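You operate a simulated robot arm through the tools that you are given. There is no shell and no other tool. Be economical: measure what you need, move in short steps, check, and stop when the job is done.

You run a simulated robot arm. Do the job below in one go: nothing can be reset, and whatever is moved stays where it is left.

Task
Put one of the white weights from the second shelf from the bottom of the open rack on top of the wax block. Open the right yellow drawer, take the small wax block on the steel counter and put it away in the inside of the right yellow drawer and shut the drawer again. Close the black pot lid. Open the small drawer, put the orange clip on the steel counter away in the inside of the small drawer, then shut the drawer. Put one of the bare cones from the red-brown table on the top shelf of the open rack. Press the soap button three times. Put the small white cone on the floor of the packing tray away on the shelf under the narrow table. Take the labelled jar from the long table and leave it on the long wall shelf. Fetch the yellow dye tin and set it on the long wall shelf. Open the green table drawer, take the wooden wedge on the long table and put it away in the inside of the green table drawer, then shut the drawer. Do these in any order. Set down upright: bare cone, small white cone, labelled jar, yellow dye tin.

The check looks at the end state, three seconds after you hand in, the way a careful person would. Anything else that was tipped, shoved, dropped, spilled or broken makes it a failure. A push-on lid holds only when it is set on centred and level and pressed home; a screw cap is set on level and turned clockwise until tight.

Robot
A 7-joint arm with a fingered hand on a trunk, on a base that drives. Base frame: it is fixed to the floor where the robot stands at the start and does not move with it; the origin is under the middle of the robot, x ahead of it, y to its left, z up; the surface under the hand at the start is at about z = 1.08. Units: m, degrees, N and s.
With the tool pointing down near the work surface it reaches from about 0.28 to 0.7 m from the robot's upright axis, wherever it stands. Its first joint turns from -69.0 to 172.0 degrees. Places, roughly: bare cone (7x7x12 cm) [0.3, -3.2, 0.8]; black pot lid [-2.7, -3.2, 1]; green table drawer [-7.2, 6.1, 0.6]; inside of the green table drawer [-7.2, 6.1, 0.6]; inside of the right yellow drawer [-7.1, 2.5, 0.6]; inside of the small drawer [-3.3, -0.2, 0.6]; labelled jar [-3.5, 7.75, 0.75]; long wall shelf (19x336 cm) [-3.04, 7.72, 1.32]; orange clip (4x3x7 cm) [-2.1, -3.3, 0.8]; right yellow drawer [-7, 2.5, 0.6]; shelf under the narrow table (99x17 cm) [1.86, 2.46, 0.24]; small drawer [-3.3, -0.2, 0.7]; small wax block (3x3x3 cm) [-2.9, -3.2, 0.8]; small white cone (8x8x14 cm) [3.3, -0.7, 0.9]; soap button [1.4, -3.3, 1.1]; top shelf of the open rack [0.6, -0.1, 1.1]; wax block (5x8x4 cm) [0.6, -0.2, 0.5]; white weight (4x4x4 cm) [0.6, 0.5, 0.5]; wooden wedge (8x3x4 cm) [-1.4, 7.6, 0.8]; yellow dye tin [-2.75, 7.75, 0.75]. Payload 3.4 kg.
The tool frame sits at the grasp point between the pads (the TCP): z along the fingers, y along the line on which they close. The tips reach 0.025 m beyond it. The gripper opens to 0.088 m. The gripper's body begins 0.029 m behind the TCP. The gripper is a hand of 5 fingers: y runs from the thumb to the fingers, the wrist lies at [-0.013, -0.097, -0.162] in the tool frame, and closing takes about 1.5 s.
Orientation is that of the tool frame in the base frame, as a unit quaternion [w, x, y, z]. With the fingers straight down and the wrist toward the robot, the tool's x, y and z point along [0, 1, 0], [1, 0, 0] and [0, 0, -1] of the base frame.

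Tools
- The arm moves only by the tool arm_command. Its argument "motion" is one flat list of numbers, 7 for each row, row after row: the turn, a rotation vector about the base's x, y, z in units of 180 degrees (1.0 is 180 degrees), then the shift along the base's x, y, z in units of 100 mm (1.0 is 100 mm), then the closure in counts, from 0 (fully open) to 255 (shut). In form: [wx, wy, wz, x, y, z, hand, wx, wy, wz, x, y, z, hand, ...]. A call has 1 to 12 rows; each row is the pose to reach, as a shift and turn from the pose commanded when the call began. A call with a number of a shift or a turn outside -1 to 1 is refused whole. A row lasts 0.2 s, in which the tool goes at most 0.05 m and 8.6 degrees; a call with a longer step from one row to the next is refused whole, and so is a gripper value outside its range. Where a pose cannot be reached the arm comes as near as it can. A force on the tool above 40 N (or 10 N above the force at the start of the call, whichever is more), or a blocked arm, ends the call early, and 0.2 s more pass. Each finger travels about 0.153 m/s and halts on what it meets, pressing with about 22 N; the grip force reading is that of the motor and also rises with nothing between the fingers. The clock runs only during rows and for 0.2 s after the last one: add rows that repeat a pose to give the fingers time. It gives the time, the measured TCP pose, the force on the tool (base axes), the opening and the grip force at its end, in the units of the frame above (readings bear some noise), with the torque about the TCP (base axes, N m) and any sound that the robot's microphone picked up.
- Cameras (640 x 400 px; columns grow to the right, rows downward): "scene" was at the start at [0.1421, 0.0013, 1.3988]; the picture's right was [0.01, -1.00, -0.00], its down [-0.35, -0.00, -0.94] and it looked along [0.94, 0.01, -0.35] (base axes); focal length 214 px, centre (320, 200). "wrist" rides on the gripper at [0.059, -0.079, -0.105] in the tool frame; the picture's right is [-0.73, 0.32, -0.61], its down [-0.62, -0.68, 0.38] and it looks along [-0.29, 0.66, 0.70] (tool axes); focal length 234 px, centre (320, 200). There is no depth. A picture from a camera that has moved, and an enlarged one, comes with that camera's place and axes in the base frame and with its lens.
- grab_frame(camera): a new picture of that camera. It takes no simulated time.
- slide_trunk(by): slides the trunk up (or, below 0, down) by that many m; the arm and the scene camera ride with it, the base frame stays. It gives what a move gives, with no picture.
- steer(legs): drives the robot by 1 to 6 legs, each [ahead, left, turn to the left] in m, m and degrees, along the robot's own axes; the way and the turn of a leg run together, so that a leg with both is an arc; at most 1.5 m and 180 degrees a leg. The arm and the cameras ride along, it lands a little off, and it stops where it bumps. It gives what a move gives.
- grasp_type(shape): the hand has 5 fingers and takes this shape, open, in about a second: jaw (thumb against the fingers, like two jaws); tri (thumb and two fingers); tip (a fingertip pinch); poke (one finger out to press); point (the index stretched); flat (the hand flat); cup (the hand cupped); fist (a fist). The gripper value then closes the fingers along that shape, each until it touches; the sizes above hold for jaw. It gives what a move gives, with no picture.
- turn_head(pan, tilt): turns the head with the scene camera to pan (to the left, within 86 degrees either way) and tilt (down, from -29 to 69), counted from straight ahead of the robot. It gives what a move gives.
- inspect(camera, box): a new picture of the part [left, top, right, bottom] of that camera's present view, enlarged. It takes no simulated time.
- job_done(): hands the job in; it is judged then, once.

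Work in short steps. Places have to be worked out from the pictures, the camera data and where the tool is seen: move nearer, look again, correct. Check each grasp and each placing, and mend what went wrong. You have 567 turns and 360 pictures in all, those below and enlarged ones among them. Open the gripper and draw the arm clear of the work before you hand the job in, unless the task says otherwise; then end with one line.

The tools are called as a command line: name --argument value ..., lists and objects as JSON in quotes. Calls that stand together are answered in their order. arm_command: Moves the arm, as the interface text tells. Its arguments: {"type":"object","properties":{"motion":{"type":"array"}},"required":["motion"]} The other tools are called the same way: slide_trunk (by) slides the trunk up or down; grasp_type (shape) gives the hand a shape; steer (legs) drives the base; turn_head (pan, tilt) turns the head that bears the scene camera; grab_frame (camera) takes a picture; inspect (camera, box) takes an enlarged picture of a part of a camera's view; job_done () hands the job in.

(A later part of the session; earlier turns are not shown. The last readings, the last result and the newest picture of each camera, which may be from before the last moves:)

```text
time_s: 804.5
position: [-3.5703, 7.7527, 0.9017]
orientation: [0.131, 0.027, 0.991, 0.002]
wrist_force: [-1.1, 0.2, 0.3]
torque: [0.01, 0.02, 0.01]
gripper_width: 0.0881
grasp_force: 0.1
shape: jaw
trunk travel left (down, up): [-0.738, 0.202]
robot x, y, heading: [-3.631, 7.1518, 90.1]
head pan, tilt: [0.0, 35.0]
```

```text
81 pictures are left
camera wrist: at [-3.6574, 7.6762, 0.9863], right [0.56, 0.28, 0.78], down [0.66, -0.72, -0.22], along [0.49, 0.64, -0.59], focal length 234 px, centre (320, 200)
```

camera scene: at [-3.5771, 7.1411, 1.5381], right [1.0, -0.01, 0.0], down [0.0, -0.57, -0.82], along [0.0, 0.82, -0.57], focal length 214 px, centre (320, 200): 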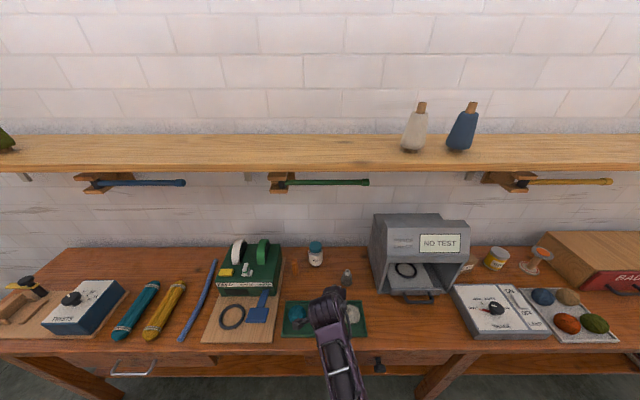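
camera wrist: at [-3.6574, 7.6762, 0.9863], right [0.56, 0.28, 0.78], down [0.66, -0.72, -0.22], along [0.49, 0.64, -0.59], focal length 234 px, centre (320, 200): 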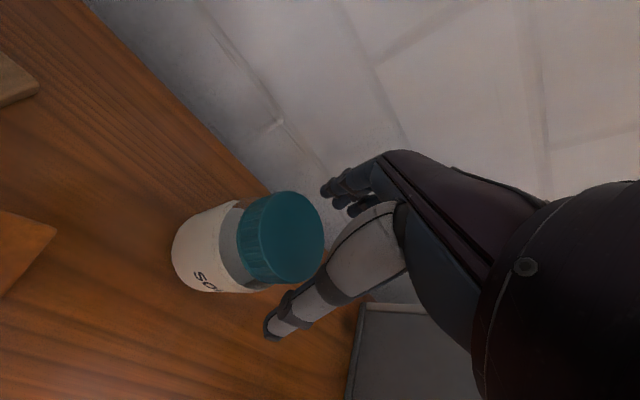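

I use the base for the fine shift (left 2.1 cm, back 1.2 cm), then lower the trunk.

steer --legs '[[-0.012, 0.021, 0]]'

slide_trunk --by -0.036

grab_frame --camera "wrist"

```text
time_s: 805.4
position: [-3.5901, 7.7411, 0.9004]
orientation: [0.129, 0.028, 0.991, -0.001]
wrist_force: [-0.5, 0.7, 0.4]
torque: [-0.02, -0.02, -0.03]
gripper_width: 0.0883
grasp_force: 0.0
shape: jaw
trunk travel left (down, up): [-0.738, 0.202]
robot x, y, heading: [-3.6549, 7.1395, 89.7]
head pan, tilt: [0.0, 35.0]
```

```text
time_s: 806.2
position: [-3.5887, 7.7403, 0.8648]
orientation: [0.131, 0.028, 0.991, 0.001]
wrist_force: [0.1, -0.4, 0.2]
torque: [-0.01, -0.02, -0.04]
gripper_width: 0.088
grasp_force: 0.0
shape: jaw
trunk travel left (down, up): [-0.702, 0.238]
robot x, y, heading: [-3.6535, 7.1406, 89.5]
head pan, tilt: [0.0, 35.0]
```

```text
80 pictures are left
camera wrist: at [-3.6774, 7.6645, 0.9497], right [0.56, 0.28, 0.78], down [0.66, -0.72, -0.22], along [0.5, 0.64, -0.59], focal length 234 px, centre (320, 200)
```

wrist: 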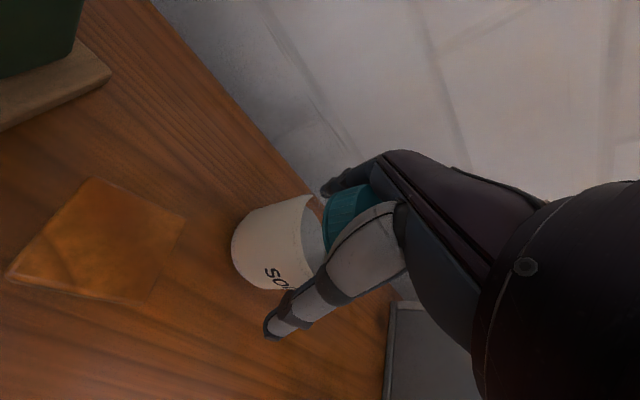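

Jar between thumb and fingers. I close and lift a little.

arm_command --motion '[0, 0, 0, 0, 0, 0, 40, 0, 0, 0, 0, 0, 0, 80, 0, 0, 0, 0, 0, 0, 120, 0, 0, 0, 0, 0, 0, 180, 0, 0, 0, 0, 0, 0, 255, 0, 0, 0, 0, 0, 0, 255, 0, 0, 0, 0, 0, 0, 255, 0, 0, 0, 0, 0, 0, 255]'

slide_trunk --by 0.06

grab_frame --camera "wrist"

```text
time_s: 808.0
position: [-3.5905, 7.7398, 0.8664]
orientation: [0.131, 0.028, 0.991, 0.001]
wrist_force: [1.1, -0.1, 0.9]
torque: [0.01, 0.02, -0.01]
gripper_width: 0.0494
grasp_force: 21.7
shape: jaw
trunk travel left (down, up): [-0.702, 0.238]
robot x, y, heading: [-3.654, 7.1375, 89.3]
head pan, tilt: [0.0, 35.0]
```

```text
time_s: 809.0
position: [-3.5897, 7.7403, 0.9247]
orientation: [0.131, 0.027, 0.991, 0.001]
wrist_force: [-0.1, 0.3, -2.3]
torque: [0.0, 0.01, -0.01]
gripper_width: 0.0493
grasp_force: 22.0
shape: jaw
trunk travel left (down, up): [-0.762, 0.178]
robot x, y, heading: [-3.653, 7.1336, 89.8]
head pan, tilt: [0.0, 35.0]
```

```text
79 pictures are left
camera wrist: at [-3.6776, 7.6647, 1.0092], right [0.56, 0.29, 0.78], down [0.66, -0.72, -0.21], along [0.5, 0.64, -0.59], focal length 234 px, centre (320, 200)
```

wrist: 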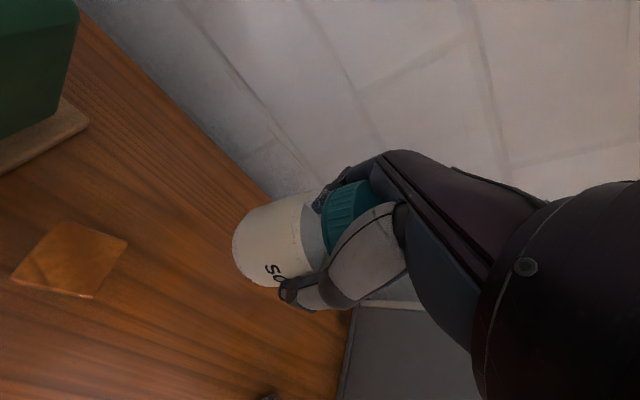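

Held (bottom 0.111 below TCP). I back out from under the shelf, raise the trunk fully, and then raise the arm.

steer --legs '[[-0.27, 0, 0]]'

slide_trunk --by 0.17

arm_command --motion '[0, 0, 0, 0, 0, 0.4, 255, 0, 0, 0, 0, 0, 0.8, 255, 0, 0, 0, 0, 0, 1.0, 255]'

arm_command --motion '[0, 0, 0, 0, 0, 0.4, 255, 0, 0, 0, 0, 0, 0.8, 255, 0, 0, 0, 0, 0, 1.0, 255]'

grab_frame --camera "scene"

```text
time_s: 810.9
position: [-3.5928, 7.473, 0.925]
orientation: [0.13, 0.026, 0.991, 0.001]
wrist_force: [1.0, 0.8, -1.9]
torque: [0.0, -0.02, -0.01]
gripper_width: 0.0491
grasp_force: 22.4
shape: jaw
trunk travel left (down, up): [-0.762, 0.178]
robot x, y, heading: [-3.6532, 6.8721, 90.1]
head pan, tilt: [0.0, 35.0]
```

```text
time_s: 812.8
position: [-3.5927, 7.4726, 1.0937]
orientation: [0.13, 0.028, 0.991, 0.001]
wrist_force: [0.4, -0.2, -2.0]
torque: [-0.02, -0.03, 0.01]
gripper_width: 0.0492
grasp_force: 22.0
shape: jaw
trunk travel left (down, up): [-0.932, 0.008]
robot x, y, heading: [-3.6562, 6.8722, 89.7]
head pan, tilt: [0.0, 35.0]
```

```text
time_s: 813.8
position: [-3.5449, 7.4856, 1.1822]
orientation: [0.165, 0.052, 0.985, 0.0]
wrist_force: [-0.1, -0.7, -2.4]
torque: [-0.03, -0.02, 0.04]
gripper_width: 0.0491
grasp_force: 21.8
shape: jaw
out of reach, approached as far as the arm can: row 3
trunk travel left (down, up): [-0.932, 0.008]
robot x, y, heading: [-3.6596, 6.8709, 89.6]
head pan, tilt: [0.0, 35.0]
stopped in row 3: the arm was blocked; the commanded pose is now the measured one
```

```text
time_s: 814.6
position: [-3.5268, 7.5228, 1.2573]
orientation: [0.166, 0.055, 0.985, -0.001]
wrist_force: [-0.1, 0.0, -2.5]
torque: [-0.01, 0.01, -0.02]
gripper_width: 0.0487
grasp_force: 21.7
shape: jaw
out of reach, approached as far as the arm can: row 1, 2, 3
trunk travel left (down, up): [-0.932, 0.008]
robot x, y, heading: [-3.6555, 6.8707, 90.0]
head pan, tilt: [0.0, 35.0]
```

```text
78 pictures are left
camera scene: at [-3.6555, 7.0109, 1.672], right [1.0, 0.0, 0.0], down [0.0, -0.57, -0.82], along [0.0, 0.82, -0.57], focal length 214 px, centre (320, 200)
```

scene: 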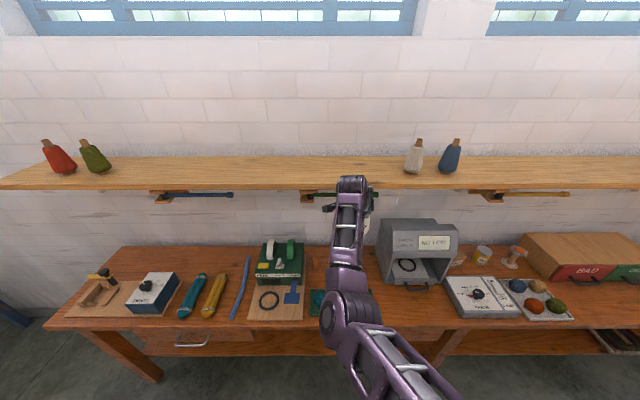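

The hand drifted forward toward the shelf edge (y≈7.60), so I back the base 0.12 m first, then raise more.

steer --legs '[[-0.13, 0, 0]]'

arm_command --motion '[0, 0, 0, 0, 0, 0.4, 255, 0, 0, 0, 0, 0, 0.8, 255, 0, 0, 0, 0, 0, 1.0, 255]'

arm_command --motion '[0, 0, 0, 0, 0, 0.4, 255, 0, 0, 0, 0, 0, 0.8, 255, 0, 0, 0, 0, 0, 1.0, 255]'

```text
time_s: 815.9
position: [-3.5275, 7.395, 1.2578]
orientation: [0.164, 0.056, 0.985, 0.0]
wrist_force: [-0.1, 0.1, -2.0]
torque: [0.0, 0.04, 0.0]
gripper_width: 0.0493
grasp_force: 22.0
shape: jaw
trunk travel left (down, up): [-0.932, 0.008]
robot x, y, heading: [-3.6579, 6.7447, 90.0]
head pan, tilt: [0.0, 35.0]
```

```text
time_s: 816.7
position: [-3.519, 7.4229, 1.349]
orientation: [0.165, 0.056, 0.985, 0.0]
wrist_force: [0.4, -0.4, -2.7]
torque: [-0.03, -0.03, 0.0]
gripper_width: 0.0489
grasp_force: 22.5
shape: jaw
out of reach, approached as far as the arm can: row 1, 2, 3
trunk travel left (down, up): [-0.932, 0.008]
robot x, y, heading: [-3.6537, 6.7406, 89.7]
head pan, tilt: [0.0, 35.0]
```

```text
time_s: 817.5
position: [-3.5168, 7.4271, 1.4513]
orientation: [0.165, 0.056, 0.985, 0.0]
wrist_force: [0.4, 1.0, -2.2]
torque: [-0.01, 0.03, 0.01]
gripper_width: 0.0491
grasp_force: 22.4
shape: jaw
out of reach, approached as far as the arm can: row 1, 2, 3
trunk travel left (down, up): [-0.932, 0.008]
robot x, y, heading: [-3.6545, 6.7439, 89.6]
head pan, tilt: [0.0, 35.0]
```

Jar bottom is ≈1.34. I raise 4 cm more, drive forward over the shelf, and check.

arm_command --motion '[0, 0, 0, 0, 0, 0.4, 255]'

steer --legs '[[0.26, 0.02, 0.4]]'

grab_frame --camera "wrist"

grab_frame --camera "scene"

```text
time_s: 817.9
position: [-3.5163, 7.4259, 1.4921]
orientation: [0.165, 0.055, 0.985, 0.001]
wrist_force: [-0.9, -0.4, -1.7]
torque: [0.01, 0.03, 0.04]
gripper_width: 0.0488
grasp_force: 22.2
shape: jaw
trunk travel left (down, up): [-0.932, 0.008]
robot x, y, heading: [-3.6562, 6.7424, 89.6]
head pan, tilt: [0.0, 35.0]
```

```text
time_s: 819.7
position: [-3.5436, 7.6863, 1.491]
orientation: [0.165, 0.051, 0.985, 0.002]
wrist_force: [0.0, -0.1, -2.2]
torque: [0.01, 0.02, -0.03]
gripper_width: 0.049
grasp_force: 21.8
shape: jaw
trunk travel left (down, up): [-0.932, 0.008]
robot x, y, heading: [-3.6759, 6.9997, 90.1]
head pan, tilt: [0.0, 35.0]
```

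```text
77 pictures are left
camera wrist: at [-3.64, 7.6147, 1.5699], right [0.52, 0.26, 0.82], down [0.64, -0.75, -0.17], along [0.56, 0.61, -0.55], focal length 234 px, centre (320, 200)
```

wrist: 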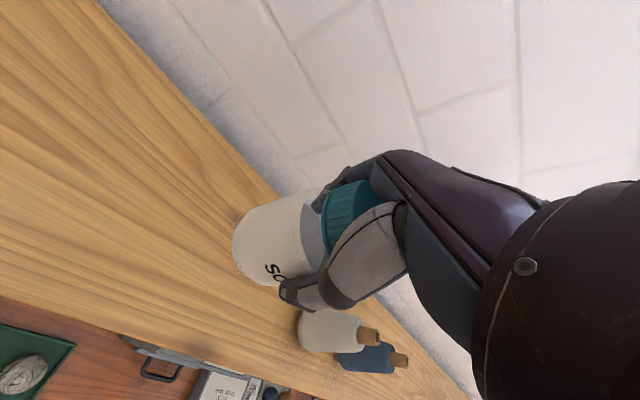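

```text
76 pictures are left
camera scene: at [-3.6774, 7.1386, 1.6722], right [1.0, 0.0, 0.0], down [0.0, -0.57, -0.82], along [0.0, 0.82, -0.57], focal length 214 px, centre (320, 200)
```

scene: 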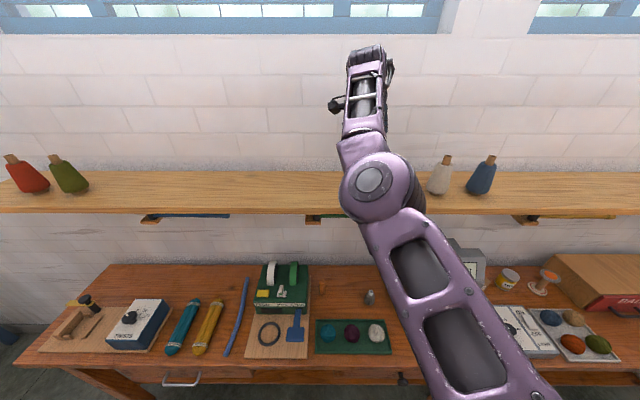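

Positioned over the shelf. I correct the small 4° lean and lower with the trunk.

arm_command --motion '[0, 0.022, 0, 0, 0, 0, 255, 0, 0.022, 0, 0, 0, 0, 255]'

slide_trunk --by -0.045

slide_trunk --by -0.01

grab_frame --camera "wrist"

```text
time_s: 820.3
position: [-3.543, 7.6879, 1.4919]
orientation: [0.131, 0.051, 0.99, -0.001]
wrist_force: [-0.3, -0.6, -2.3]
torque: [0.0, 0.01, 0.01]
gripper_width: 0.0491
grasp_force: 22.3
shape: jaw
trunk travel left (down, up): [-0.932, 0.008]
robot x, y, heading: [-3.6755, 7.0033, 90.4]
head pan, tilt: [0.0, 35.0]
```

```text
time_s: 821.2
position: [-3.5429, 7.6884, 1.4451]
orientation: [0.132, 0.051, 0.99, -0.001]
wrist_force: [0.2, 0.1, -1.8]
torque: [-0.02, 0.01, 0.02]
gripper_width: 0.049
grasp_force: 21.8
shape: jaw
trunk travel left (down, up): [-0.887, 0.053]
robot x, y, heading: [-3.6758, 7.0026, 90.1]
head pan, tilt: [0.0, 35.0]
```

```text
time_s: 821.8
position: [-3.5438, 7.6876, 1.4357]
orientation: [0.131, 0.051, 0.99, -0.001]
wrist_force: [0.5, -0.3, -1.6]
torque: [0.03, -0.02, 0.0]
gripper_width: 0.0493
grasp_force: 22.8
shape: jaw
trunk travel left (down, up): [-0.877, 0.063]
robot x, y, heading: [-3.677, 7.0021, 90.1]
head pan, tilt: [0.0, 35.0]
```

```text
75 pictures are left
camera wrist: at [-3.6343, 7.6171, 1.5202], right [0.57, 0.26, 0.78], down [0.63, -0.75, -0.22], along [0.53, 0.61, -0.59], focal length 234 px, centre (320, 200)
```

wrist: 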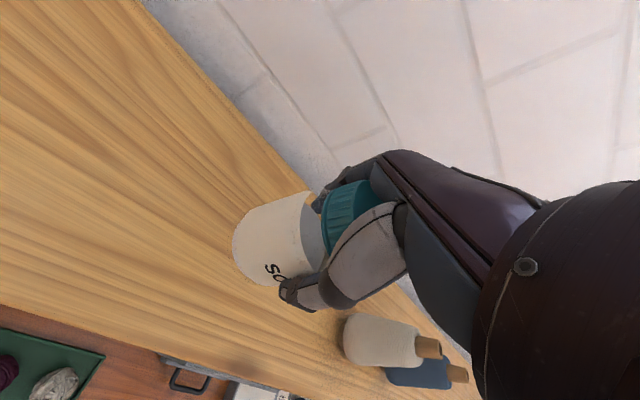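

Tilt fixed; not yet touching. I lower in small steps to contact.

slide_trunk --by -0.008

slide_trunk --by -0.006

slide_trunk --by -0.005

```text
time_s: 822.4
position: [-3.5441, 7.6891, 1.4285]
orientation: [0.132, 0.051, 0.99, 0.0]
wrist_force: [0.3, 0.4, -2.3]
torque: [-0.03, -0.03, -0.02]
gripper_width: 0.049
grasp_force: 21.8
shape: jaw
trunk travel left (down, up): [-0.869, 0.071]
robot x, y, heading: [-3.6746, 7.0009, 90.2]
head pan, tilt: [0.0, 35.0]
```

```text
time_s: 822.9
position: [-3.543, 7.6882, 1.4223]
orientation: [0.132, 0.051, 0.99, 0.0]
wrist_force: [-0.2, -0.2, -1.9]
torque: [0.02, 0.0, 0.01]
gripper_width: 0.0489
grasp_force: 21.9
shape: jaw
trunk travel left (down, up): [-0.863, 0.077]
robot x, y, heading: [-3.6798, 7.0016, 90.2]
head pan, tilt: [0.0, 35.0]
```

```text
time_s: 823.5
position: [-3.5436, 7.689, 1.4171]
orientation: [0.131, 0.051, 0.99, 0.0]
wrist_force: [-0.9, -0.8, -2.1]
torque: [-0.01, 0.01, -0.02]
gripper_width: 0.0489
grasp_force: 22.2
shape: jaw
trunk travel left (down, up): [-0.858, 0.082]
robot x, y, heading: [-3.678, 7.0054, 90.0]
head pan, tilt: [0.0, 35.0]
```

slide_trunk --by -0.007

slide_trunk --by -0.007

inspect --camera "wrist" --box '[180, 140, 420, 320]'

```text
time_s: 824.0
position: [-3.5429, 7.6885, 1.4103]
orientation: [0.131, 0.052, 0.99, 0.0]
wrist_force: [-0.2, -0.2, -3.1]
torque: [-0.01, -0.03, 0.0]
gripper_width: 0.049
grasp_force: 22.1
shape: jaw
trunk travel left (down, up): [-0.851, 0.089]
robot x, y, heading: [-3.6803, 7.0018, 90.3]
head pan, tilt: [0.0, 35.0]
```

```text
time_s: 824.6
position: [-3.5429, 7.6892, 1.403]
orientation: [0.132, 0.052, 0.99, -0.001]
wrist_force: [0.6, 0.4, -2.6]
torque: [0.01, 0.0, 0.02]
gripper_width: 0.0488
grasp_force: 21.9
shape: jaw
trunk travel left (down, up): [-0.844, 0.096]
robot x, y, heading: [-3.6758, 7.0039, 90.3]
head pan, tilt: [0.0, 35.0]
```

```text
2.22 times, centred on (300, 230) of wrist
camera zoom: at [-3.6343, 7.6172, 1.4872], right [0.57, 0.26, 0.78], down [0.63, -0.75, -0.22], along [0.53, 0.61, -0.59], focal length 520 px, centre (364, 133)
```

zoom: 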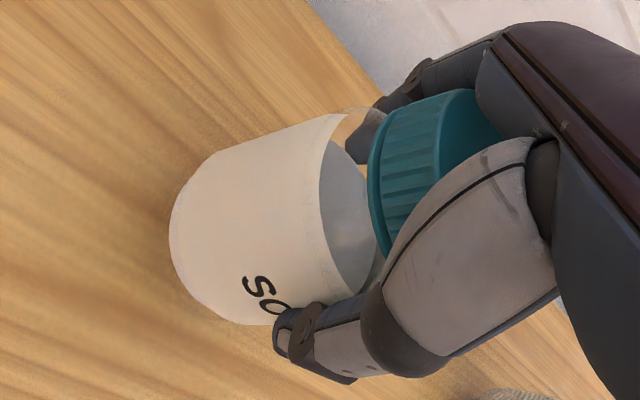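

slide_trunk --by -0.01

slide_trunk --by -0.008

```text
time_s: 825.1
position: [-3.5438, 7.6881, 1.3931]
orientation: [0.132, 0.051, 0.99, -0.001]
wrist_force: [0.2, 0.3, -2.2]
torque: [-0.01, 0.03, 0.02]
gripper_width: 0.0491
grasp_force: 22.3
shape: jaw
trunk travel left (down, up): [-0.834, 0.106]
robot x, y, heading: [-3.6784, 7.0004, 90.5]
head pan, tilt: [0.0, 35.0]
```

```text
time_s: 825.7
position: [-3.5432, 7.6885, 1.3851]
orientation: [0.132, 0.051, 0.99, 0.0]
wrist_force: [0.4, 1.3, -2.3]
torque: [0.0, -0.02, 0.04]
gripper_width: 0.0491
grasp_force: 21.9
shape: jaw
trunk travel left (down, up): [-0.826, 0.114]
robot x, y, heading: [-3.6767, 7.0006, 90.3]
head pan, tilt: [0.0, 35.0]
```

grab_frame --camera "wrist"

inspect --camera "scene" --box '[250, 50, 490, 240]'

```text
73 pictures are left
camera wrist: at [-3.6343, 7.6165, 1.4696], right [0.57, 0.26, 0.78], down [0.63, -0.75, -0.22], along [0.53, 0.61, -0.59], focal length 234 px, centre (320, 200)
```

wrist: 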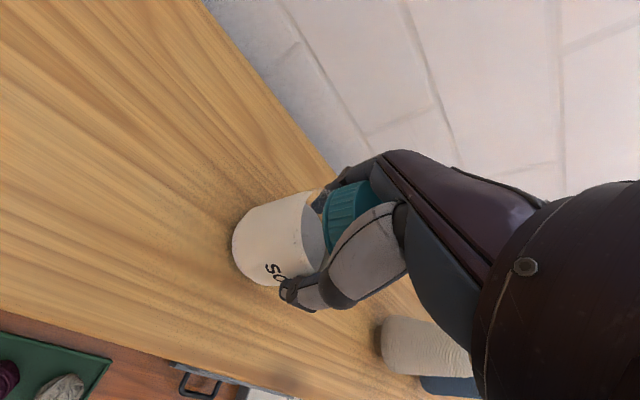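

```text
2.11 times, centred on (370, 145) of scene
camera zoom: at [-3.6776, 7.1406, 1.566], right [1.0, 0.0, 0.0], down [0.0, -0.57, -0.82], along [0.0, 0.82, -0.57], focal length 452 px, centre (215, 316)
```

zoom: 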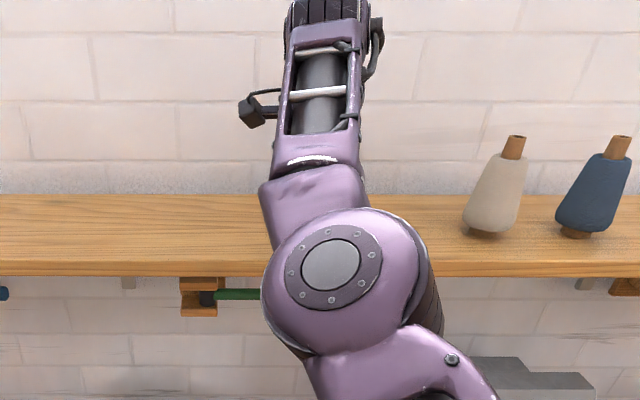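

Still above the shelf slightly. I continue in small steps.

slide_trunk --by -0.006

slide_trunk --by -0.006

slide_trunk --by -0.006

```text
time_s: 826.3
position: [-3.5437, 7.6864, 1.3841]
orientation: [0.132, 0.052, 0.99, 0.003]
wrist_force: [-0.2, 4.8, 17.5]
torque: [0.17, -0.07, -0.02]
gripper_width: 0.0489
grasp_force: 21.9
shape: jaw
trunk travel left (down, up): [-0.82, 0.12]
robot x, y, heading: [-3.6798, 7.0038, 90.2]
head pan, tilt: [0.0, 35.0]
```

```text
time_s: 826.8
position: [-3.5429, 7.6865, 1.383]
orientation: [0.133, 0.052, 0.99, 0.009]
wrist_force: [-2.4, -0.5, 14.7]
torque: [-0.14, -0.11, -0.04]
gripper_width: 0.0486
grasp_force: 21.9
shape: jaw
trunk travel left (down, up): [-0.814, 0.126]
robot x, y, heading: [-3.6791, 7.0022, 90.6]
head pan, tilt: [0.0, 35.0]
stopped: the force on the tool passed its limit at 41 N (the readings are from after the stop); the commanded pose is now the measured one
```

```text
time_s: 827.4
position: [-3.5434, 7.6866, 1.3817]
orientation: [0.134, 0.054, 0.989, 0.016]
wrist_force: [-2.5, -0.9, 14.9]
torque: [-0.29, -0.13, -0.03]
gripper_width: 0.0485
grasp_force: 21.6
shape: jaw
trunk travel left (down, up): [-0.808, 0.132]
robot x, y, heading: [-3.6783, 7.0008, 90.4]
head pan, tilt: [0.0, 35.0]
stopped: the force on the tool passed its limit at 41 N (the readings are from after the stop); the commanded pose is now the measured one
```

Contact. I relieve the pressure and open slowly.

slide_trunk --by 0.008

arm_command --motion '[0, 0, 0, 0, 0, 0, 220, 0, 0, 0, 0, 0, 0, 180, 0, 0, 0, 0, 0, 0, 140, 0, 0, 0, 0, 0, 0, 100, 0, 0, 0, 0, 0, 0, 50, 0, 0, 0, 0, 0, 0, 0, 0, 0, 0, 0, 0, 0, 0]'

inspect --camera "wrist" --box '[180, 140, 420, 320]'

```text
time_s: 827.9
position: [-3.5416, 7.6913, 1.3831]
orientation: [0.134, 0.053, 0.99, 0.01]
wrist_force: [0.6, -0.1, -2.6]
torque: [0.04, -0.01, 0.02]
gripper_width: 0.0482
grasp_force: 21.7
shape: jaw
trunk travel left (down, up): [-0.816, 0.124]
robot x, y, heading: [-3.6756, 7.0018, 90.2]
head pan, tilt: [0.0, 35.0]
```

```text
time_s: 829.5
position: [-3.5429, 7.6899, 1.3852]
orientation: [0.133, 0.054, 0.99, 0.012]
wrist_force: [0.2, 0.3, 0.6]
torque: [0.01, -0.03, -0.02]
gripper_width: 0.088
grasp_force: 0.0
shape: jaw
trunk travel left (down, up): [-0.816, 0.124]
robot x, y, heading: [-3.674, 7.0039, 90.4]
head pan, tilt: [0.0, 35.0]
```

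```text
2.22 times, centred on (300, 230) of wrist
camera zoom: at [-3.6339, 7.6159, 1.467], right [0.57, 0.24, 0.79], down [0.63, -0.74, -0.23], along [0.53, 0.63, -0.57], focal length 520 px, centre (364, 133)
```

zoom: 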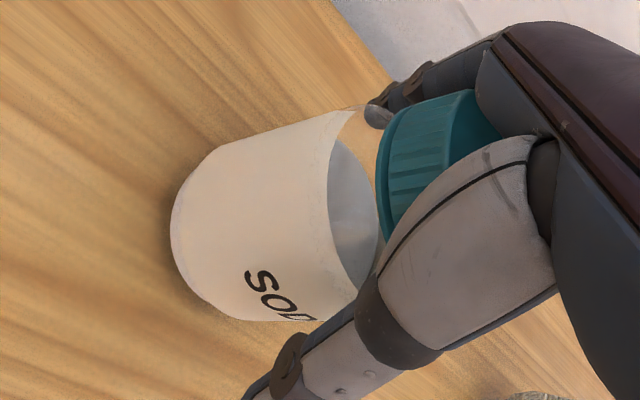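

Jar standing. I raise the trunk and back away.

slide_trunk --by 0.115

steer --legs '[[-0.3, 0, 0]]'

grab_frame --camera "scene"

```text
time_s: 831.0
position: [-3.5426, 7.69, 1.5002]
orientation: [0.133, 0.054, 0.99, 0.012]
wrist_force: [-0.1, -0.7, 0.1]
torque: [-0.02, 0.02, 0.01]
gripper_width: 0.0878
grasp_force: 0.0
shape: jaw
trunk travel left (down, up): [-0.931, 0.009]
robot x, y, heading: [-3.6779, 7.0022, 90.2]
head pan, tilt: [0.0, 35.0]
```

```text
time_s: 833.1
position: [-3.542, 7.39, 1.4997]
orientation: [0.134, 0.052, 0.99, 0.011]
wrist_force: [0.4, -1.0, 0.1]
torque: [-0.01, 0.01, -0.01]
gripper_width: 0.0879
grasp_force: 0.1
shape: jaw
trunk travel left (down, up): [-0.931, 0.009]
robot x, y, heading: [-3.6744, 6.7017, 90.5]
head pan, tilt: [0.0, 35.0]
```

```text
70 pictures are left
camera scene: at [-3.6762, 6.8404, 1.671], right [1.0, 0.01, 0.0], down [0.0, -0.57, -0.82], along [-0.01, 0.82, -0.57], focal length 214 px, centre (320, 200)
```

scene: 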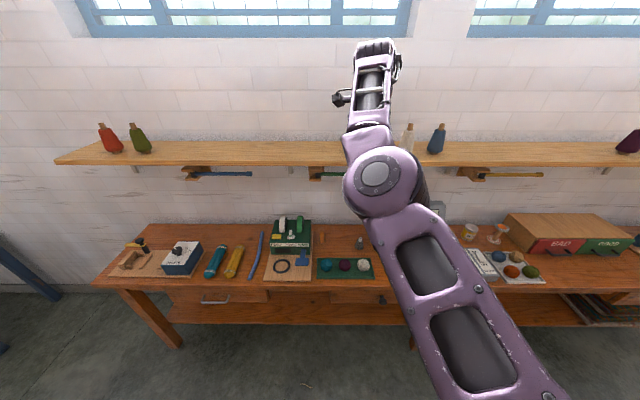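

Next the tin. I slide right 0.73 m and bring the hand down in front of the table.

steer --legs '[[-0.05, -0.73, -0.4]]'

slide_trunk --by -0.3

arm_command --motion '[0, 0, 0, 0, 0, -0.4, 0, 0, 0, 0, 0, 0, -0.8, 0, 0, 0, 0, 0, 0, -1.0, 0]'

arm_command --motion '[0, 0, 0, 0, 0, -0.4, 0, 0, 0, 0, 0, 0, -0.8, 0, 0, 0, 0, 0, 0, -1.0, 0]'

grab_frame --camera "scene"

grab_frame --camera "wrist"

```text
time_s: 837.0
position: [-2.8092, 7.3394, 1.4999]
orientation: [0.134, 0.056, 0.989, 0.012]
wrist_force: [-0.2, 0.5, -0.6]
torque: [0.02, -0.02, -0.01]
gripper_width: 0.0878
grasp_force: 0.0
shape: jaw
trunk travel left (down, up): [-0.931, 0.009]
robot x, y, heading: [-2.9463, 6.6513, 89.9]
head pan, tilt: [0.0, 35.0]
```

```text
time_s: 840.0
position: [-2.8071, 7.3381, 1.2002]
orientation: [0.133, 0.057, 0.989, 0.012]
wrist_force: [1.2, -1.6, 0.8]
torque: [0.01, -0.02, 0.0]
gripper_width: 0.088
grasp_force: 0.1
shape: jaw
trunk travel left (down, up): [-0.631, 0.309]
robot x, y, heading: [-2.9455, 6.6528, 90.1]
head pan, tilt: [0.0, 35.0]
```

```text
time_s: 840.8
position: [-2.8066, 7.3412, 1.0995]
orientation: [0.134, 0.057, 0.989, 0.012]
wrist_force: [-0.2, -0.2, -0.3]
torque: [0.0, -0.02, 0.04]
gripper_width: 0.0878
grasp_force: 0.1
shape: jaw
trunk travel left (down, up): [-0.631, 0.309]
robot x, y, heading: [-2.945, 6.6528, 90.1]
head pan, tilt: [0.0, 35.0]
```

```text
time_s: 841.6
position: [-2.8068, 7.3407, 0.9992]
orientation: [0.134, 0.057, 0.989, 0.014]
wrist_force: [0.4, 0.2, -0.2]
torque: [0.04, 0.02, -0.02]
gripper_width: 0.0879
grasp_force: 0.0
shape: jaw
trunk travel left (down, up): [-0.631, 0.309]
robot x, y, heading: [-2.946, 6.6498, 90.2]
head pan, tilt: [0.0, 35.0]
```

```text
69 pictures are left
camera scene: at [-2.946, 6.7909, 1.3713], right [1.0, 0.0, 0.0], down [0.0, -0.57, -0.82], along [0.0, 0.82, -0.57], focal length 214 px, centre (320, 200)
```

scene: 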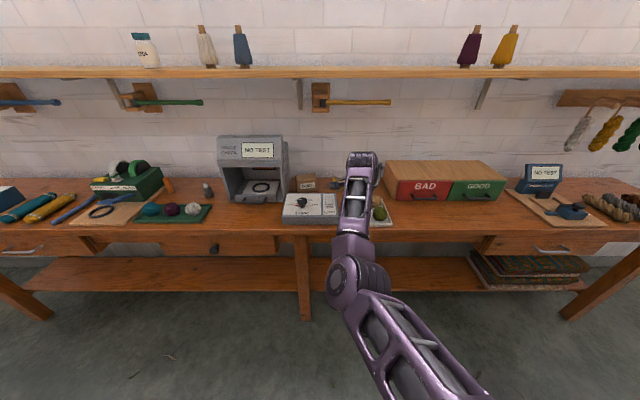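

```text
68 pictures are left
camera wrist: at [-2.8981, 7.2662, 1.0818], right [0.57, 0.23, 0.79], down [0.62, -0.75, -0.23], along [0.53, 0.62, -0.57], focal length 234 px, centre (320, 200)
```

wrist: 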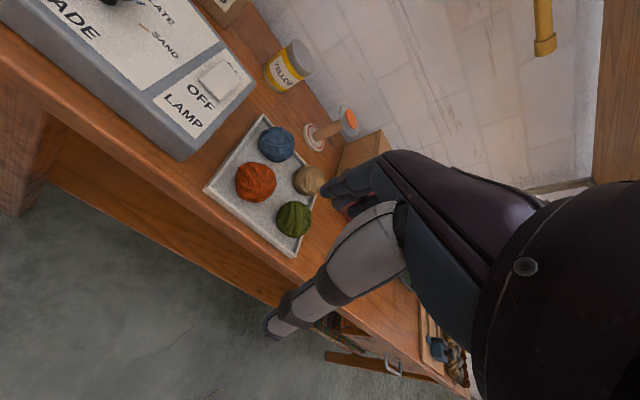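

Jar stands on the shelf. Tin ≈(-2.847,7.762). I drive forward/left over it and refine.

steer --legs '[[0.36, 0.04, 0]]'

grab_frame --camera "wrist"

```text
time_s: 844.0
position: [-2.849, 7.6979, 1.0009]
orientation: [0.135, 0.055, 0.989, 0.012]
wrist_force: [-0.2, 0.5, 0.1]
torque: [-0.04, -0.01, -0.03]
gripper_width: 0.088
grasp_force: 0.0
shape: jaw
trunk travel left (down, up): [-0.631, 0.309]
robot x, y, heading: [-2.986, 7.0116, 90.4]
head pan, tilt: [0.0, 35.0]
```

```text
67 pictures are left
camera wrist: at [-2.9407, 7.6247, 1.0817], right [0.57, 0.23, 0.79], down [0.63, -0.74, -0.23], along [0.53, 0.63, -0.57], focal length 234 px, centre (320, 200)
```

wrist: 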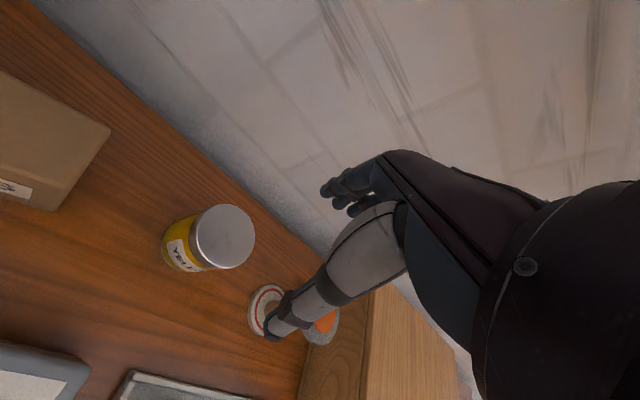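

Tin refined to (-2.845,7.729). I align and lower with the arm.

arm_command --motion '[0, 0, 0, 0.04, 0.31, 0, 0, 0, 0, 0, 0.04, 0.31, -0.4, 0, 0, 0, 0, 0.04, 0.31, -0.8, 0, 0, 0, 0, 0.04, 0.31, -1.0, 0]'

grab_frame --camera "wrist"

```text
time_s: 845.0
position: [-2.8439, 7.7304, 0.9005]
orientation: [0.135, 0.055, 0.989, 0.012]
wrist_force: [-0.4, -0.1, 0.3]
torque: [0.0, -0.01, 0.01]
gripper_width: 0.0879
grasp_force: 0.1
shape: jaw
trunk travel left (down, up): [-0.631, 0.309]
robot x, y, heading: [-2.9866, 7.0104, 90.1]
head pan, tilt: [0.0, 35.0]
```

```text
66 pictures are left
camera wrist: at [-2.9358, 7.6559, 0.981], right [0.57, 0.23, 0.79], down [0.63, -0.74, -0.23], along [0.53, 0.63, -0.57], focal length 234 px, centre (320, 200)
```

wrist: 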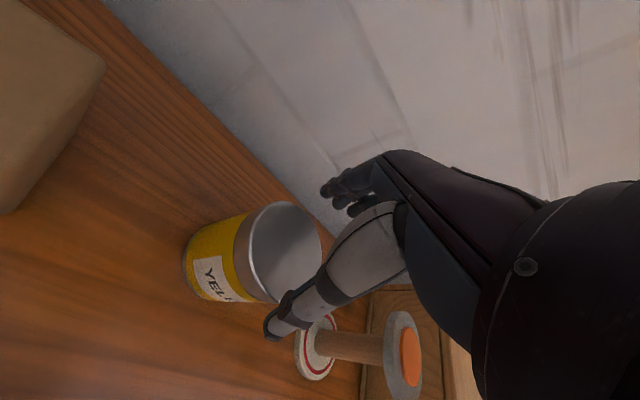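

Well aligned. I lower 6 cm and close.

arm_command --motion '[0, 0, 0, 0.04, 0, -0.3, 0, 0, 0, 0, 0.04, 0, -0.6, 0, 0, 0, 0, 0.04, 0, -0.6, 0]'

inspect --camera "wrist" --box '[180, 150, 420, 350]'

arm_command --motion '[0, 0, 0, 0, 0, 0, 30, 0, 0, 0, 0, 0, 0, 60, 0, 0, 0, 0, 0, 0, 100, 0, 0, 0, 0, 0, 0, 180, 0, 0, 0, 0, 0, 0, 255, 0, 0, 0, 0, 0, 0, 255, 0, 0, 0, 0, 0, 0, 255, 0, 0, 0, 0, 0, 0, 255]'

```text
time_s: 845.8
position: [-2.8409, 7.7292, 0.8508]
orientation: [0.134, 0.057, 0.989, 0.023]
wrist_force: [-0.9, 5.6, 36.8]
torque: [0.14, 0.44, -0.02]
gripper_width: 0.0877
grasp_force: 0.1
shape: jaw
trunk travel left (down, up): [-0.631, 0.309]
robot x, y, heading: [-2.9875, 7.0084, 90.2]
head pan, tilt: [0.0, 35.0]
```

```text
2.00 times, centred on (300, 250) of wrist
camera zoom: at [-2.933, 7.6531, 0.9315], right [0.57, 0.22, 0.79], down [0.63, -0.74, -0.25], along [0.53, 0.64, -0.56], focal length 468 px, centre (360, 100)
```

zoom: 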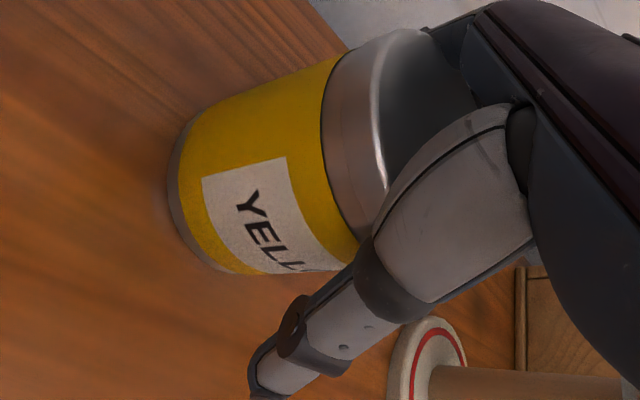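

```text
time_s: 847.6
position: [-2.8418, 7.7275, 0.8503]
orientation: [0.134, 0.056, 0.989, 0.02]
wrist_force: [-1.4, 4.7, 36.0]
torque: [0.1, 0.18, -0.07]
gripper_width: 0.0433
grasp_force: 21.7
shape: jaw
trunk travel left (down, up): [-0.631, 0.309]
robot x, y, heading: [-2.9856, 7.0107, 90.3]
head pan, tilt: [0.0, 35.0]
```

The palm touched the tin's top; it is gripped now. I lift gently.

arm_command --motion '[0, 0, 0, 0, 0, 0.12, 255, 0, 0, 0, 0, 0, 0.3, 255, 0, 0, 0, 0, 0, 0.7, 255]'

grab_frame --camera "wrist"

```text
time_s: 848.4
position: [-2.8398, 7.7276, 0.91]
orientation: [0.135, 0.055, 0.989, 0.009]
wrist_force: [0.2, 0.2, -1.7]
torque: [0.01, -0.01, -0.02]
gripper_width: 0.0424
grasp_force: 21.6
shape: jaw
trunk travel left (down, up): [-0.631, 0.309]
robot x, y, heading: [-2.984, 7.0101, 90.0]
head pan, tilt: [0.0, 35.0]
```

```text
64 pictures are left
camera wrist: at [-2.932, 7.6547, 0.991], right [0.57, 0.24, 0.79], down [0.63, -0.74, -0.23], along [0.53, 0.62, -0.57], focal length 234 px, centre (320, 200)
```

wrist: 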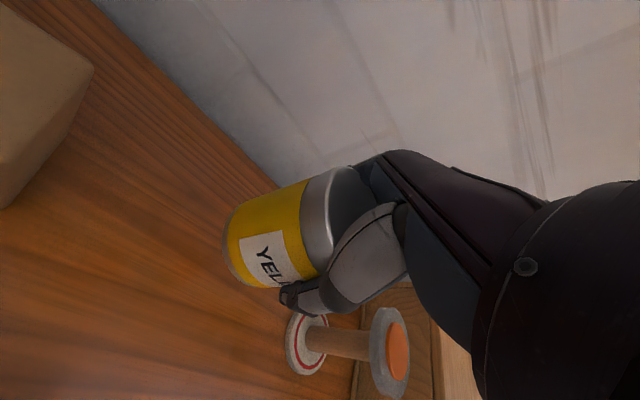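

Tin held. Expected placing TCP z ≈1.368. I back out, raise, as with the jar.

steer --legs '[[-0.34, 0, 0]]'

slide_trunk --by 0.3

arm_command --motion '[0, 0, 0, 0, 0, 0.4, 255, 0, 0, 0, 0, 0, 0.8, 255, 0, 0, 0, 0, 0, 1.0, 255]'

arm_command --motion '[0, 0, 0, 0, 0, 0.4, 255, 0, 0, 0, 0, 0, 0.8, 255, 0, 0, 0, 0, 0, 1.0, 255]'

arm_command --motion '[0, 0, 0, 0, 0, 0.4, 255, 0, 0, 0, 0, 0, 0.6, 255]'

grab_frame --camera "scene"

```text
time_s: 850.6
position: [-2.8417, 7.3904, 0.9102]
orientation: [0.133, 0.054, 0.99, 0.013]
wrist_force: [0.8, 0.3, -1.4]
torque: [0.05, -0.01, 0.0]
gripper_width: 0.0427
grasp_force: 22.0
shape: jaw
trunk travel left (down, up): [-0.631, 0.309]
robot x, y, heading: [-2.9843, 6.6685, 90.4]
head pan, tilt: [0.0, 35.0]
```

```text
time_s: 853.6
position: [-2.8411, 7.3912, 1.2097]
orientation: [0.133, 0.053, 0.99, 0.01]
wrist_force: [0.2, 0.2, -2.3]
torque: [0.0, -0.03, -0.01]
gripper_width: 0.0426
grasp_force: 21.7
shape: jaw
trunk travel left (down, up): [-0.931, 0.009]
robot x, y, heading: [-2.9844, 6.6734, 90.6]
head pan, tilt: [0.0, 35.0]
```

```text
time_s: 854.4
position: [-2.8407, 7.3907, 1.3094]
orientation: [0.132, 0.054, 0.99, 0.012]
wrist_force: [0.1, -1.0, -2.4]
torque: [0.0, -0.01, 0.01]
gripper_width: 0.0425
grasp_force: 22.4
shape: jaw
trunk travel left (down, up): [-0.931, 0.009]
robot x, y, heading: [-2.9874, 6.6732, 90.8]
head pan, tilt: [0.0, 35.0]
```

```text
time_s: 855.2
position: [-2.841, 7.3909, 1.4105]
orientation: [0.133, 0.053, 0.99, 0.01]
wrist_force: [-0.2, 1.0, -1.2]
torque: [0.01, -0.01, -0.01]
gripper_width: 0.0424
grasp_force: 21.9
shape: jaw
trunk travel left (down, up): [-0.931, 0.009]
robot x, y, heading: [-2.9869, 6.6733, 90.3]
head pan, tilt: [0.0, 35.0]
```

```text
time_s: 855.8
position: [-2.8413, 7.3823, 1.4639]
orientation: [0.134, 0.053, 0.989, 0.014]
wrist_force: [-1.5, -0.2, -2.1]
torque: [0.0, -0.04, 0.01]
gripper_width: 0.0421
grasp_force: 22.1
shape: jaw
out of reach, approached as far as the arm can: row 2
trunk travel left (down, up): [-0.931, 0.009]
robot x, y, heading: [-2.9872, 6.6738, 90.4]
head pan, tilt: [0.0, 35.0]
```

```text
63 pictures are left
camera scene: at [-2.9866, 6.8099, 1.6712], right [1.0, 0.01, 0.0], down [0.0, -0.57, -0.82], along [-0.01, 0.82, -0.57], focal length 214 px, centre (320, 200)
```

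scene: 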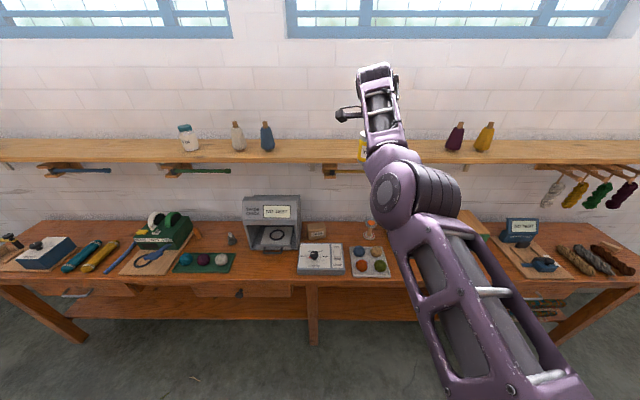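

Free shelf space here. I drive forward 0.305 and lower in steps.

steer --legs '[[0.305, 0, -0.3]]'

slide_trunk --by -0.08

grab_frame --camera "wrist"

```text
time_s: 857.9
position: [-2.8365, 7.6881, 1.4648]
orientation: [0.133, 0.057, 0.989, 0.014]
wrist_force: [0.4, -0.4, -1.3]
torque: [0.01, -0.02, 0.0]
gripper_width: 0.0422
grasp_force: 22.1
shape: jaw
trunk travel left (down, up): [-0.931, 0.009]
robot x, y, heading: [-2.9887, 6.9794, 89.7]
head pan, tilt: [0.0, 35.0]
```

```text
time_s: 859.0
position: [-2.8366, 7.688, 1.3838]
orientation: [0.133, 0.056, 0.989, 0.014]
wrist_force: [-0.4, 1.0, -1.7]
torque: [-0.04, 0.0, 0.01]
gripper_width: 0.0423
grasp_force: 22.3
shape: jaw
trunk travel left (down, up): [-0.851, 0.089]
robot x, y, heading: [-2.9842, 6.9768, 89.9]
head pan, tilt: [0.0, 35.0]
```

```text
62 pictures are left
camera wrist: at [-2.9284, 7.6146, 1.4654], right [0.57, 0.23, 0.79], down [0.63, -0.74, -0.23], along [0.53, 0.63, -0.57], focal length 234 px, centre (320, 200)
```

wrist: 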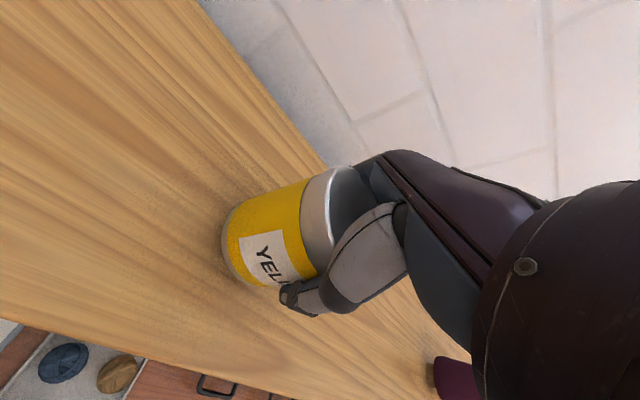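

slide_trunk --by -0.008

slide_trunk --by -0.006

slide_trunk --by -0.004

```text
time_s: 859.6
position: [-2.8361, 7.6879, 1.3751]
orientation: [0.133, 0.056, 0.989, 0.013]
wrist_force: [-0.1, 0.1, -2.0]
torque: [0.01, 0.03, -0.01]
gripper_width: 0.0421
grasp_force: 22.0
shape: jaw
trunk travel left (down, up): [-0.843, 0.097]
robot x, y, heading: [-2.9863, 6.9793, 89.9]
head pan, tilt: [0.0, 35.0]
```

```text
time_s: 860.1
position: [-2.8367, 7.6883, 1.3727]
orientation: [0.134, 0.056, 0.989, 0.015]
wrist_force: [-0.8, 0.6, 7.5]
torque: [0.12, -0.14, 0.03]
gripper_width: 0.0424
grasp_force: 22.1
shape: jaw
trunk travel left (down, up): [-0.837, 0.103]
robot x, y, heading: [-2.9884, 6.9792, 89.8]
head pan, tilt: [0.0, 35.0]
```

```text
time_s: 860.7
position: [-2.8392, 7.6852, 1.3715]
orientation: [0.134, 0.057, 0.989, 0.018]
wrist_force: [-1.2, 8.1, 27.1]
torque: [-0.03, -0.07, 0.0]
gripper_width: 0.0426
grasp_force: 21.6
shape: jaw
trunk travel left (down, up): [-0.833, 0.107]
robot x, y, heading: [-2.9837, 6.9797, 90.2]
head pan, tilt: [0.0, 35.0]
```

Contact. I relieve 4 mm, open slowly, then raise.

slide_trunk --by 0.004

arm_command --motion '[0, 0, 0, 0, 0, 0, 220, 0, 0, 0, 0, 0, 0, 180, 0, 0, 0, 0, 0, 0, 140, 0, 0, 0, 0, 0, 0, 100, 0, 0, 0, 0, 0, 0, 50, 0, 0, 0, 0, 0, 0, 0, 0, 0, 0, 0, 0, 0, 0]'

slide_trunk --by 0.11

steer --legs '[[-0.33, 0, 0]]'

grab_frame --camera "wrist"

```text
time_s: 861.2
position: [-2.8389, 7.6849, 1.3715]
orientation: [0.134, 0.056, 0.989, 0.013]
wrist_force: [-1.9, 3.5, 17.4]
torque: [0.16, -0.16, 0.02]
gripper_width: 0.0425
grasp_force: 21.9
shape: jaw
trunk travel left (down, up): [-0.837, 0.103]
robot x, y, heading: [-2.9845, 6.977, 89.8]
head pan, tilt: [0.0, 35.0]
```

```text
time_s: 862.8
position: [-2.8366, 7.6857, 1.3719]
orientation: [0.135, 0.056, 0.989, 0.015]
wrist_force: [-1.1, -0.5, 10.5]
torque: [0.0, 0.12, 0.08]
gripper_width: 0.0879
grasp_force: 0.1
shape: jaw
trunk travel left (down, up): [-0.837, 0.103]
robot x, y, heading: [-2.985, 6.9777, 89.7]
head pan, tilt: [0.0, 35.0]
```

```text
time_s: 864.2
position: [-2.8366, 7.6879, 1.4727]
orientation: [0.133, 0.057, 0.989, 0.013]
wrist_force: [1.0, 0.0, -2.8]
torque: [0.01, -0.01, -0.01]
gripper_width: 0.0879
grasp_force: 0.0
shape: jaw
out of reach, approached as far as the arm can: row 1
trunk travel left (down, up): [-0.94, 0.0]
robot x, y, heading: [-2.9846, 6.9799, 89.9]
head pan, tilt: [0.0, 35.0]
```

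```text
time_s: 866.3
position: [-2.8358, 7.3628, 1.4723]
orientation: [0.133, 0.058, 0.989, 0.011]
wrist_force: [-0.5, 0.3, -1.6]
torque: [0.0, -0.03, 0.0]
gripper_width: 0.0878
grasp_force: 0.1
shape: jaw
trunk travel left (down, up): [-0.94, 0.0]
robot x, y, heading: [-2.9846, 6.6497, 90.0]
head pan, tilt: [0.0, 35.0]
```

```text
61 pictures are left
camera wrist: at [-2.9279, 7.2893, 1.5531], right [0.57, 0.23, 0.79], down [0.62, -0.75, -0.23], along [0.54, 0.62, -0.57], focal length 234 px, centre (320, 200)
```

wrist: 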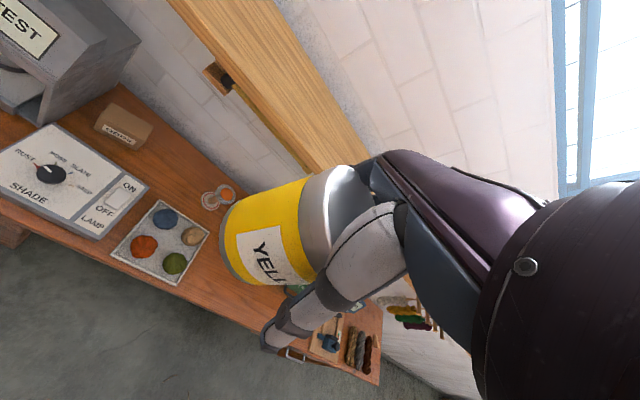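

The tin is still wedged in the open hand! I close immediately to secure it.

arm_command --motion '[0, 0, 0, 0, 0, 0, 60, 0, 0, 0, 0, 0, 0, 120, 0, 0, 0, 0, 0, 0, 200, 0, 0, 0, 0, 0, 0, 255, 0, 0, 0, 0, 0, 0, 255, 0, 0, 0, 0, 0, 0, 255, 0, 0, 0, 0, 0, 0, 255]'

inspect --camera "wrist" --box '[200, 140, 440, 320]'

```text
time_s: 867.9
position: [-2.8354, 7.3602, 1.4724]
orientation: [0.134, 0.057, 0.989, 0.012]
wrist_force: [0.1, 0.9, -0.4]
torque: [0.04, -0.04, 0.02]
gripper_width: 0.0323
grasp_force: 21.9
shape: jaw
trunk travel left (down, up): [-0.94, 0.0]
robot x, y, heading: [-2.9892, 6.6513, 89.8]
head pan, tilt: [0.0, 35.0]
```

```text
2.22 times, centred on (320, 230) of wrist
camera zoom: at [-2.928, 7.2872, 1.5541], right [0.57, 0.23, 0.79], down [0.62, -0.75, -0.23], along [0.54, 0.63, -0.57], focal length 520 px, centre (320, 133)
```

zoom: 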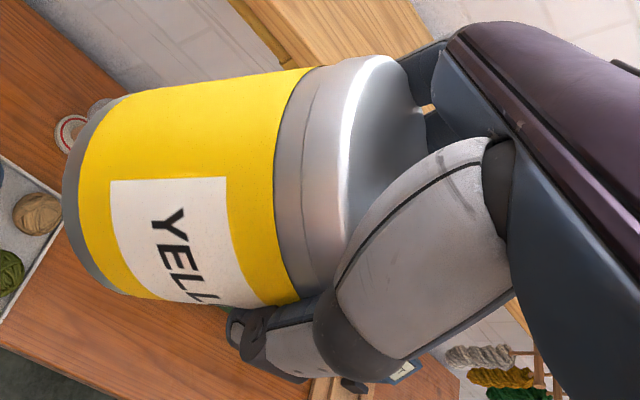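

grab_frame --camera "scene"

```text
59 pictures are left
camera scene: at [-2.9858, 6.7901, 1.6802], right [1.0, 0.0, 0.0], down [0.0, -0.57, -0.82], along [0.0, 0.82, -0.57], focal length 214 px, centre (320, 200)
```

scene: 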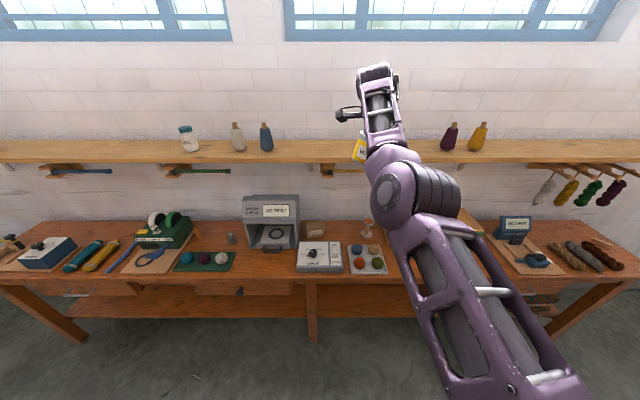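

arm_command --motion '[0, 0, 0, 0, 0, 0, 255]'

inspect --camera "wrist" --box '[120, 100, 440, 340]'

```text
time_s: 868.3
position: [-2.8355, 7.36, 1.4725]
orientation: [0.133, 0.058, 0.989, 0.012]
wrist_force: [0.4, 0.8, -0.3]
torque: [-0.03, -0.02, -0.01]
gripper_width: 0.0322
grasp_force: 21.9
shape: jaw
trunk travel left (down, up): [-0.94, 0.0]
robot x, y, heading: [-2.9854, 6.6478, 89.7]
head pan, tilt: [0.0, 35.0]
```

```text
1.67 times, centred on (280, 220) of wrist
camera zoom: at [-2.928, 7.287, 1.5541], right [0.57, 0.23, 0.79], down [0.62, -0.75, -0.23], along [0.54, 0.63, -0.57], focal length 390 px, centre (387, 167)
```

zoom: 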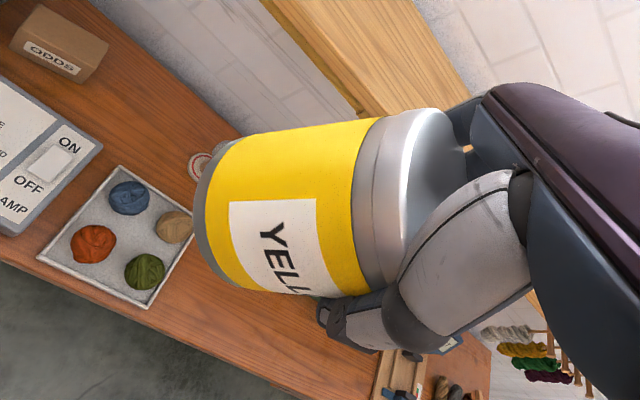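

It's held stably though tilted. I zoom from the scene camera to measure its lean.

inspect --camera "scene" --box '[320, 60, 420, 190]'

```text
3.08 times, centred on (370, 125) of scene
camera zoom: at [-2.9858, 6.7899, 1.6802], right [1.0, 0.0, 0.0], down [0.0, -0.57, -0.82], along [0.0, 0.82, -0.57], focal length 660 px, centre (166, 431)
```

zoom: 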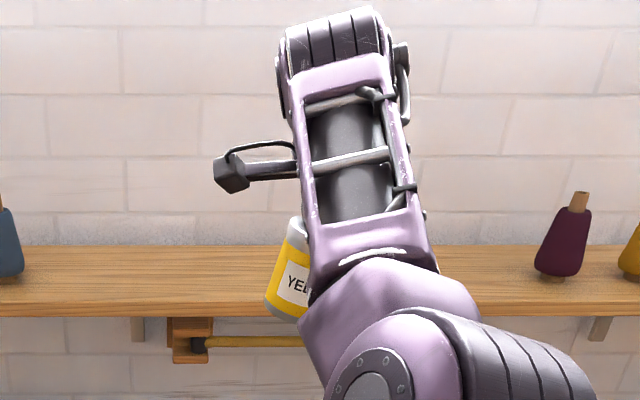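

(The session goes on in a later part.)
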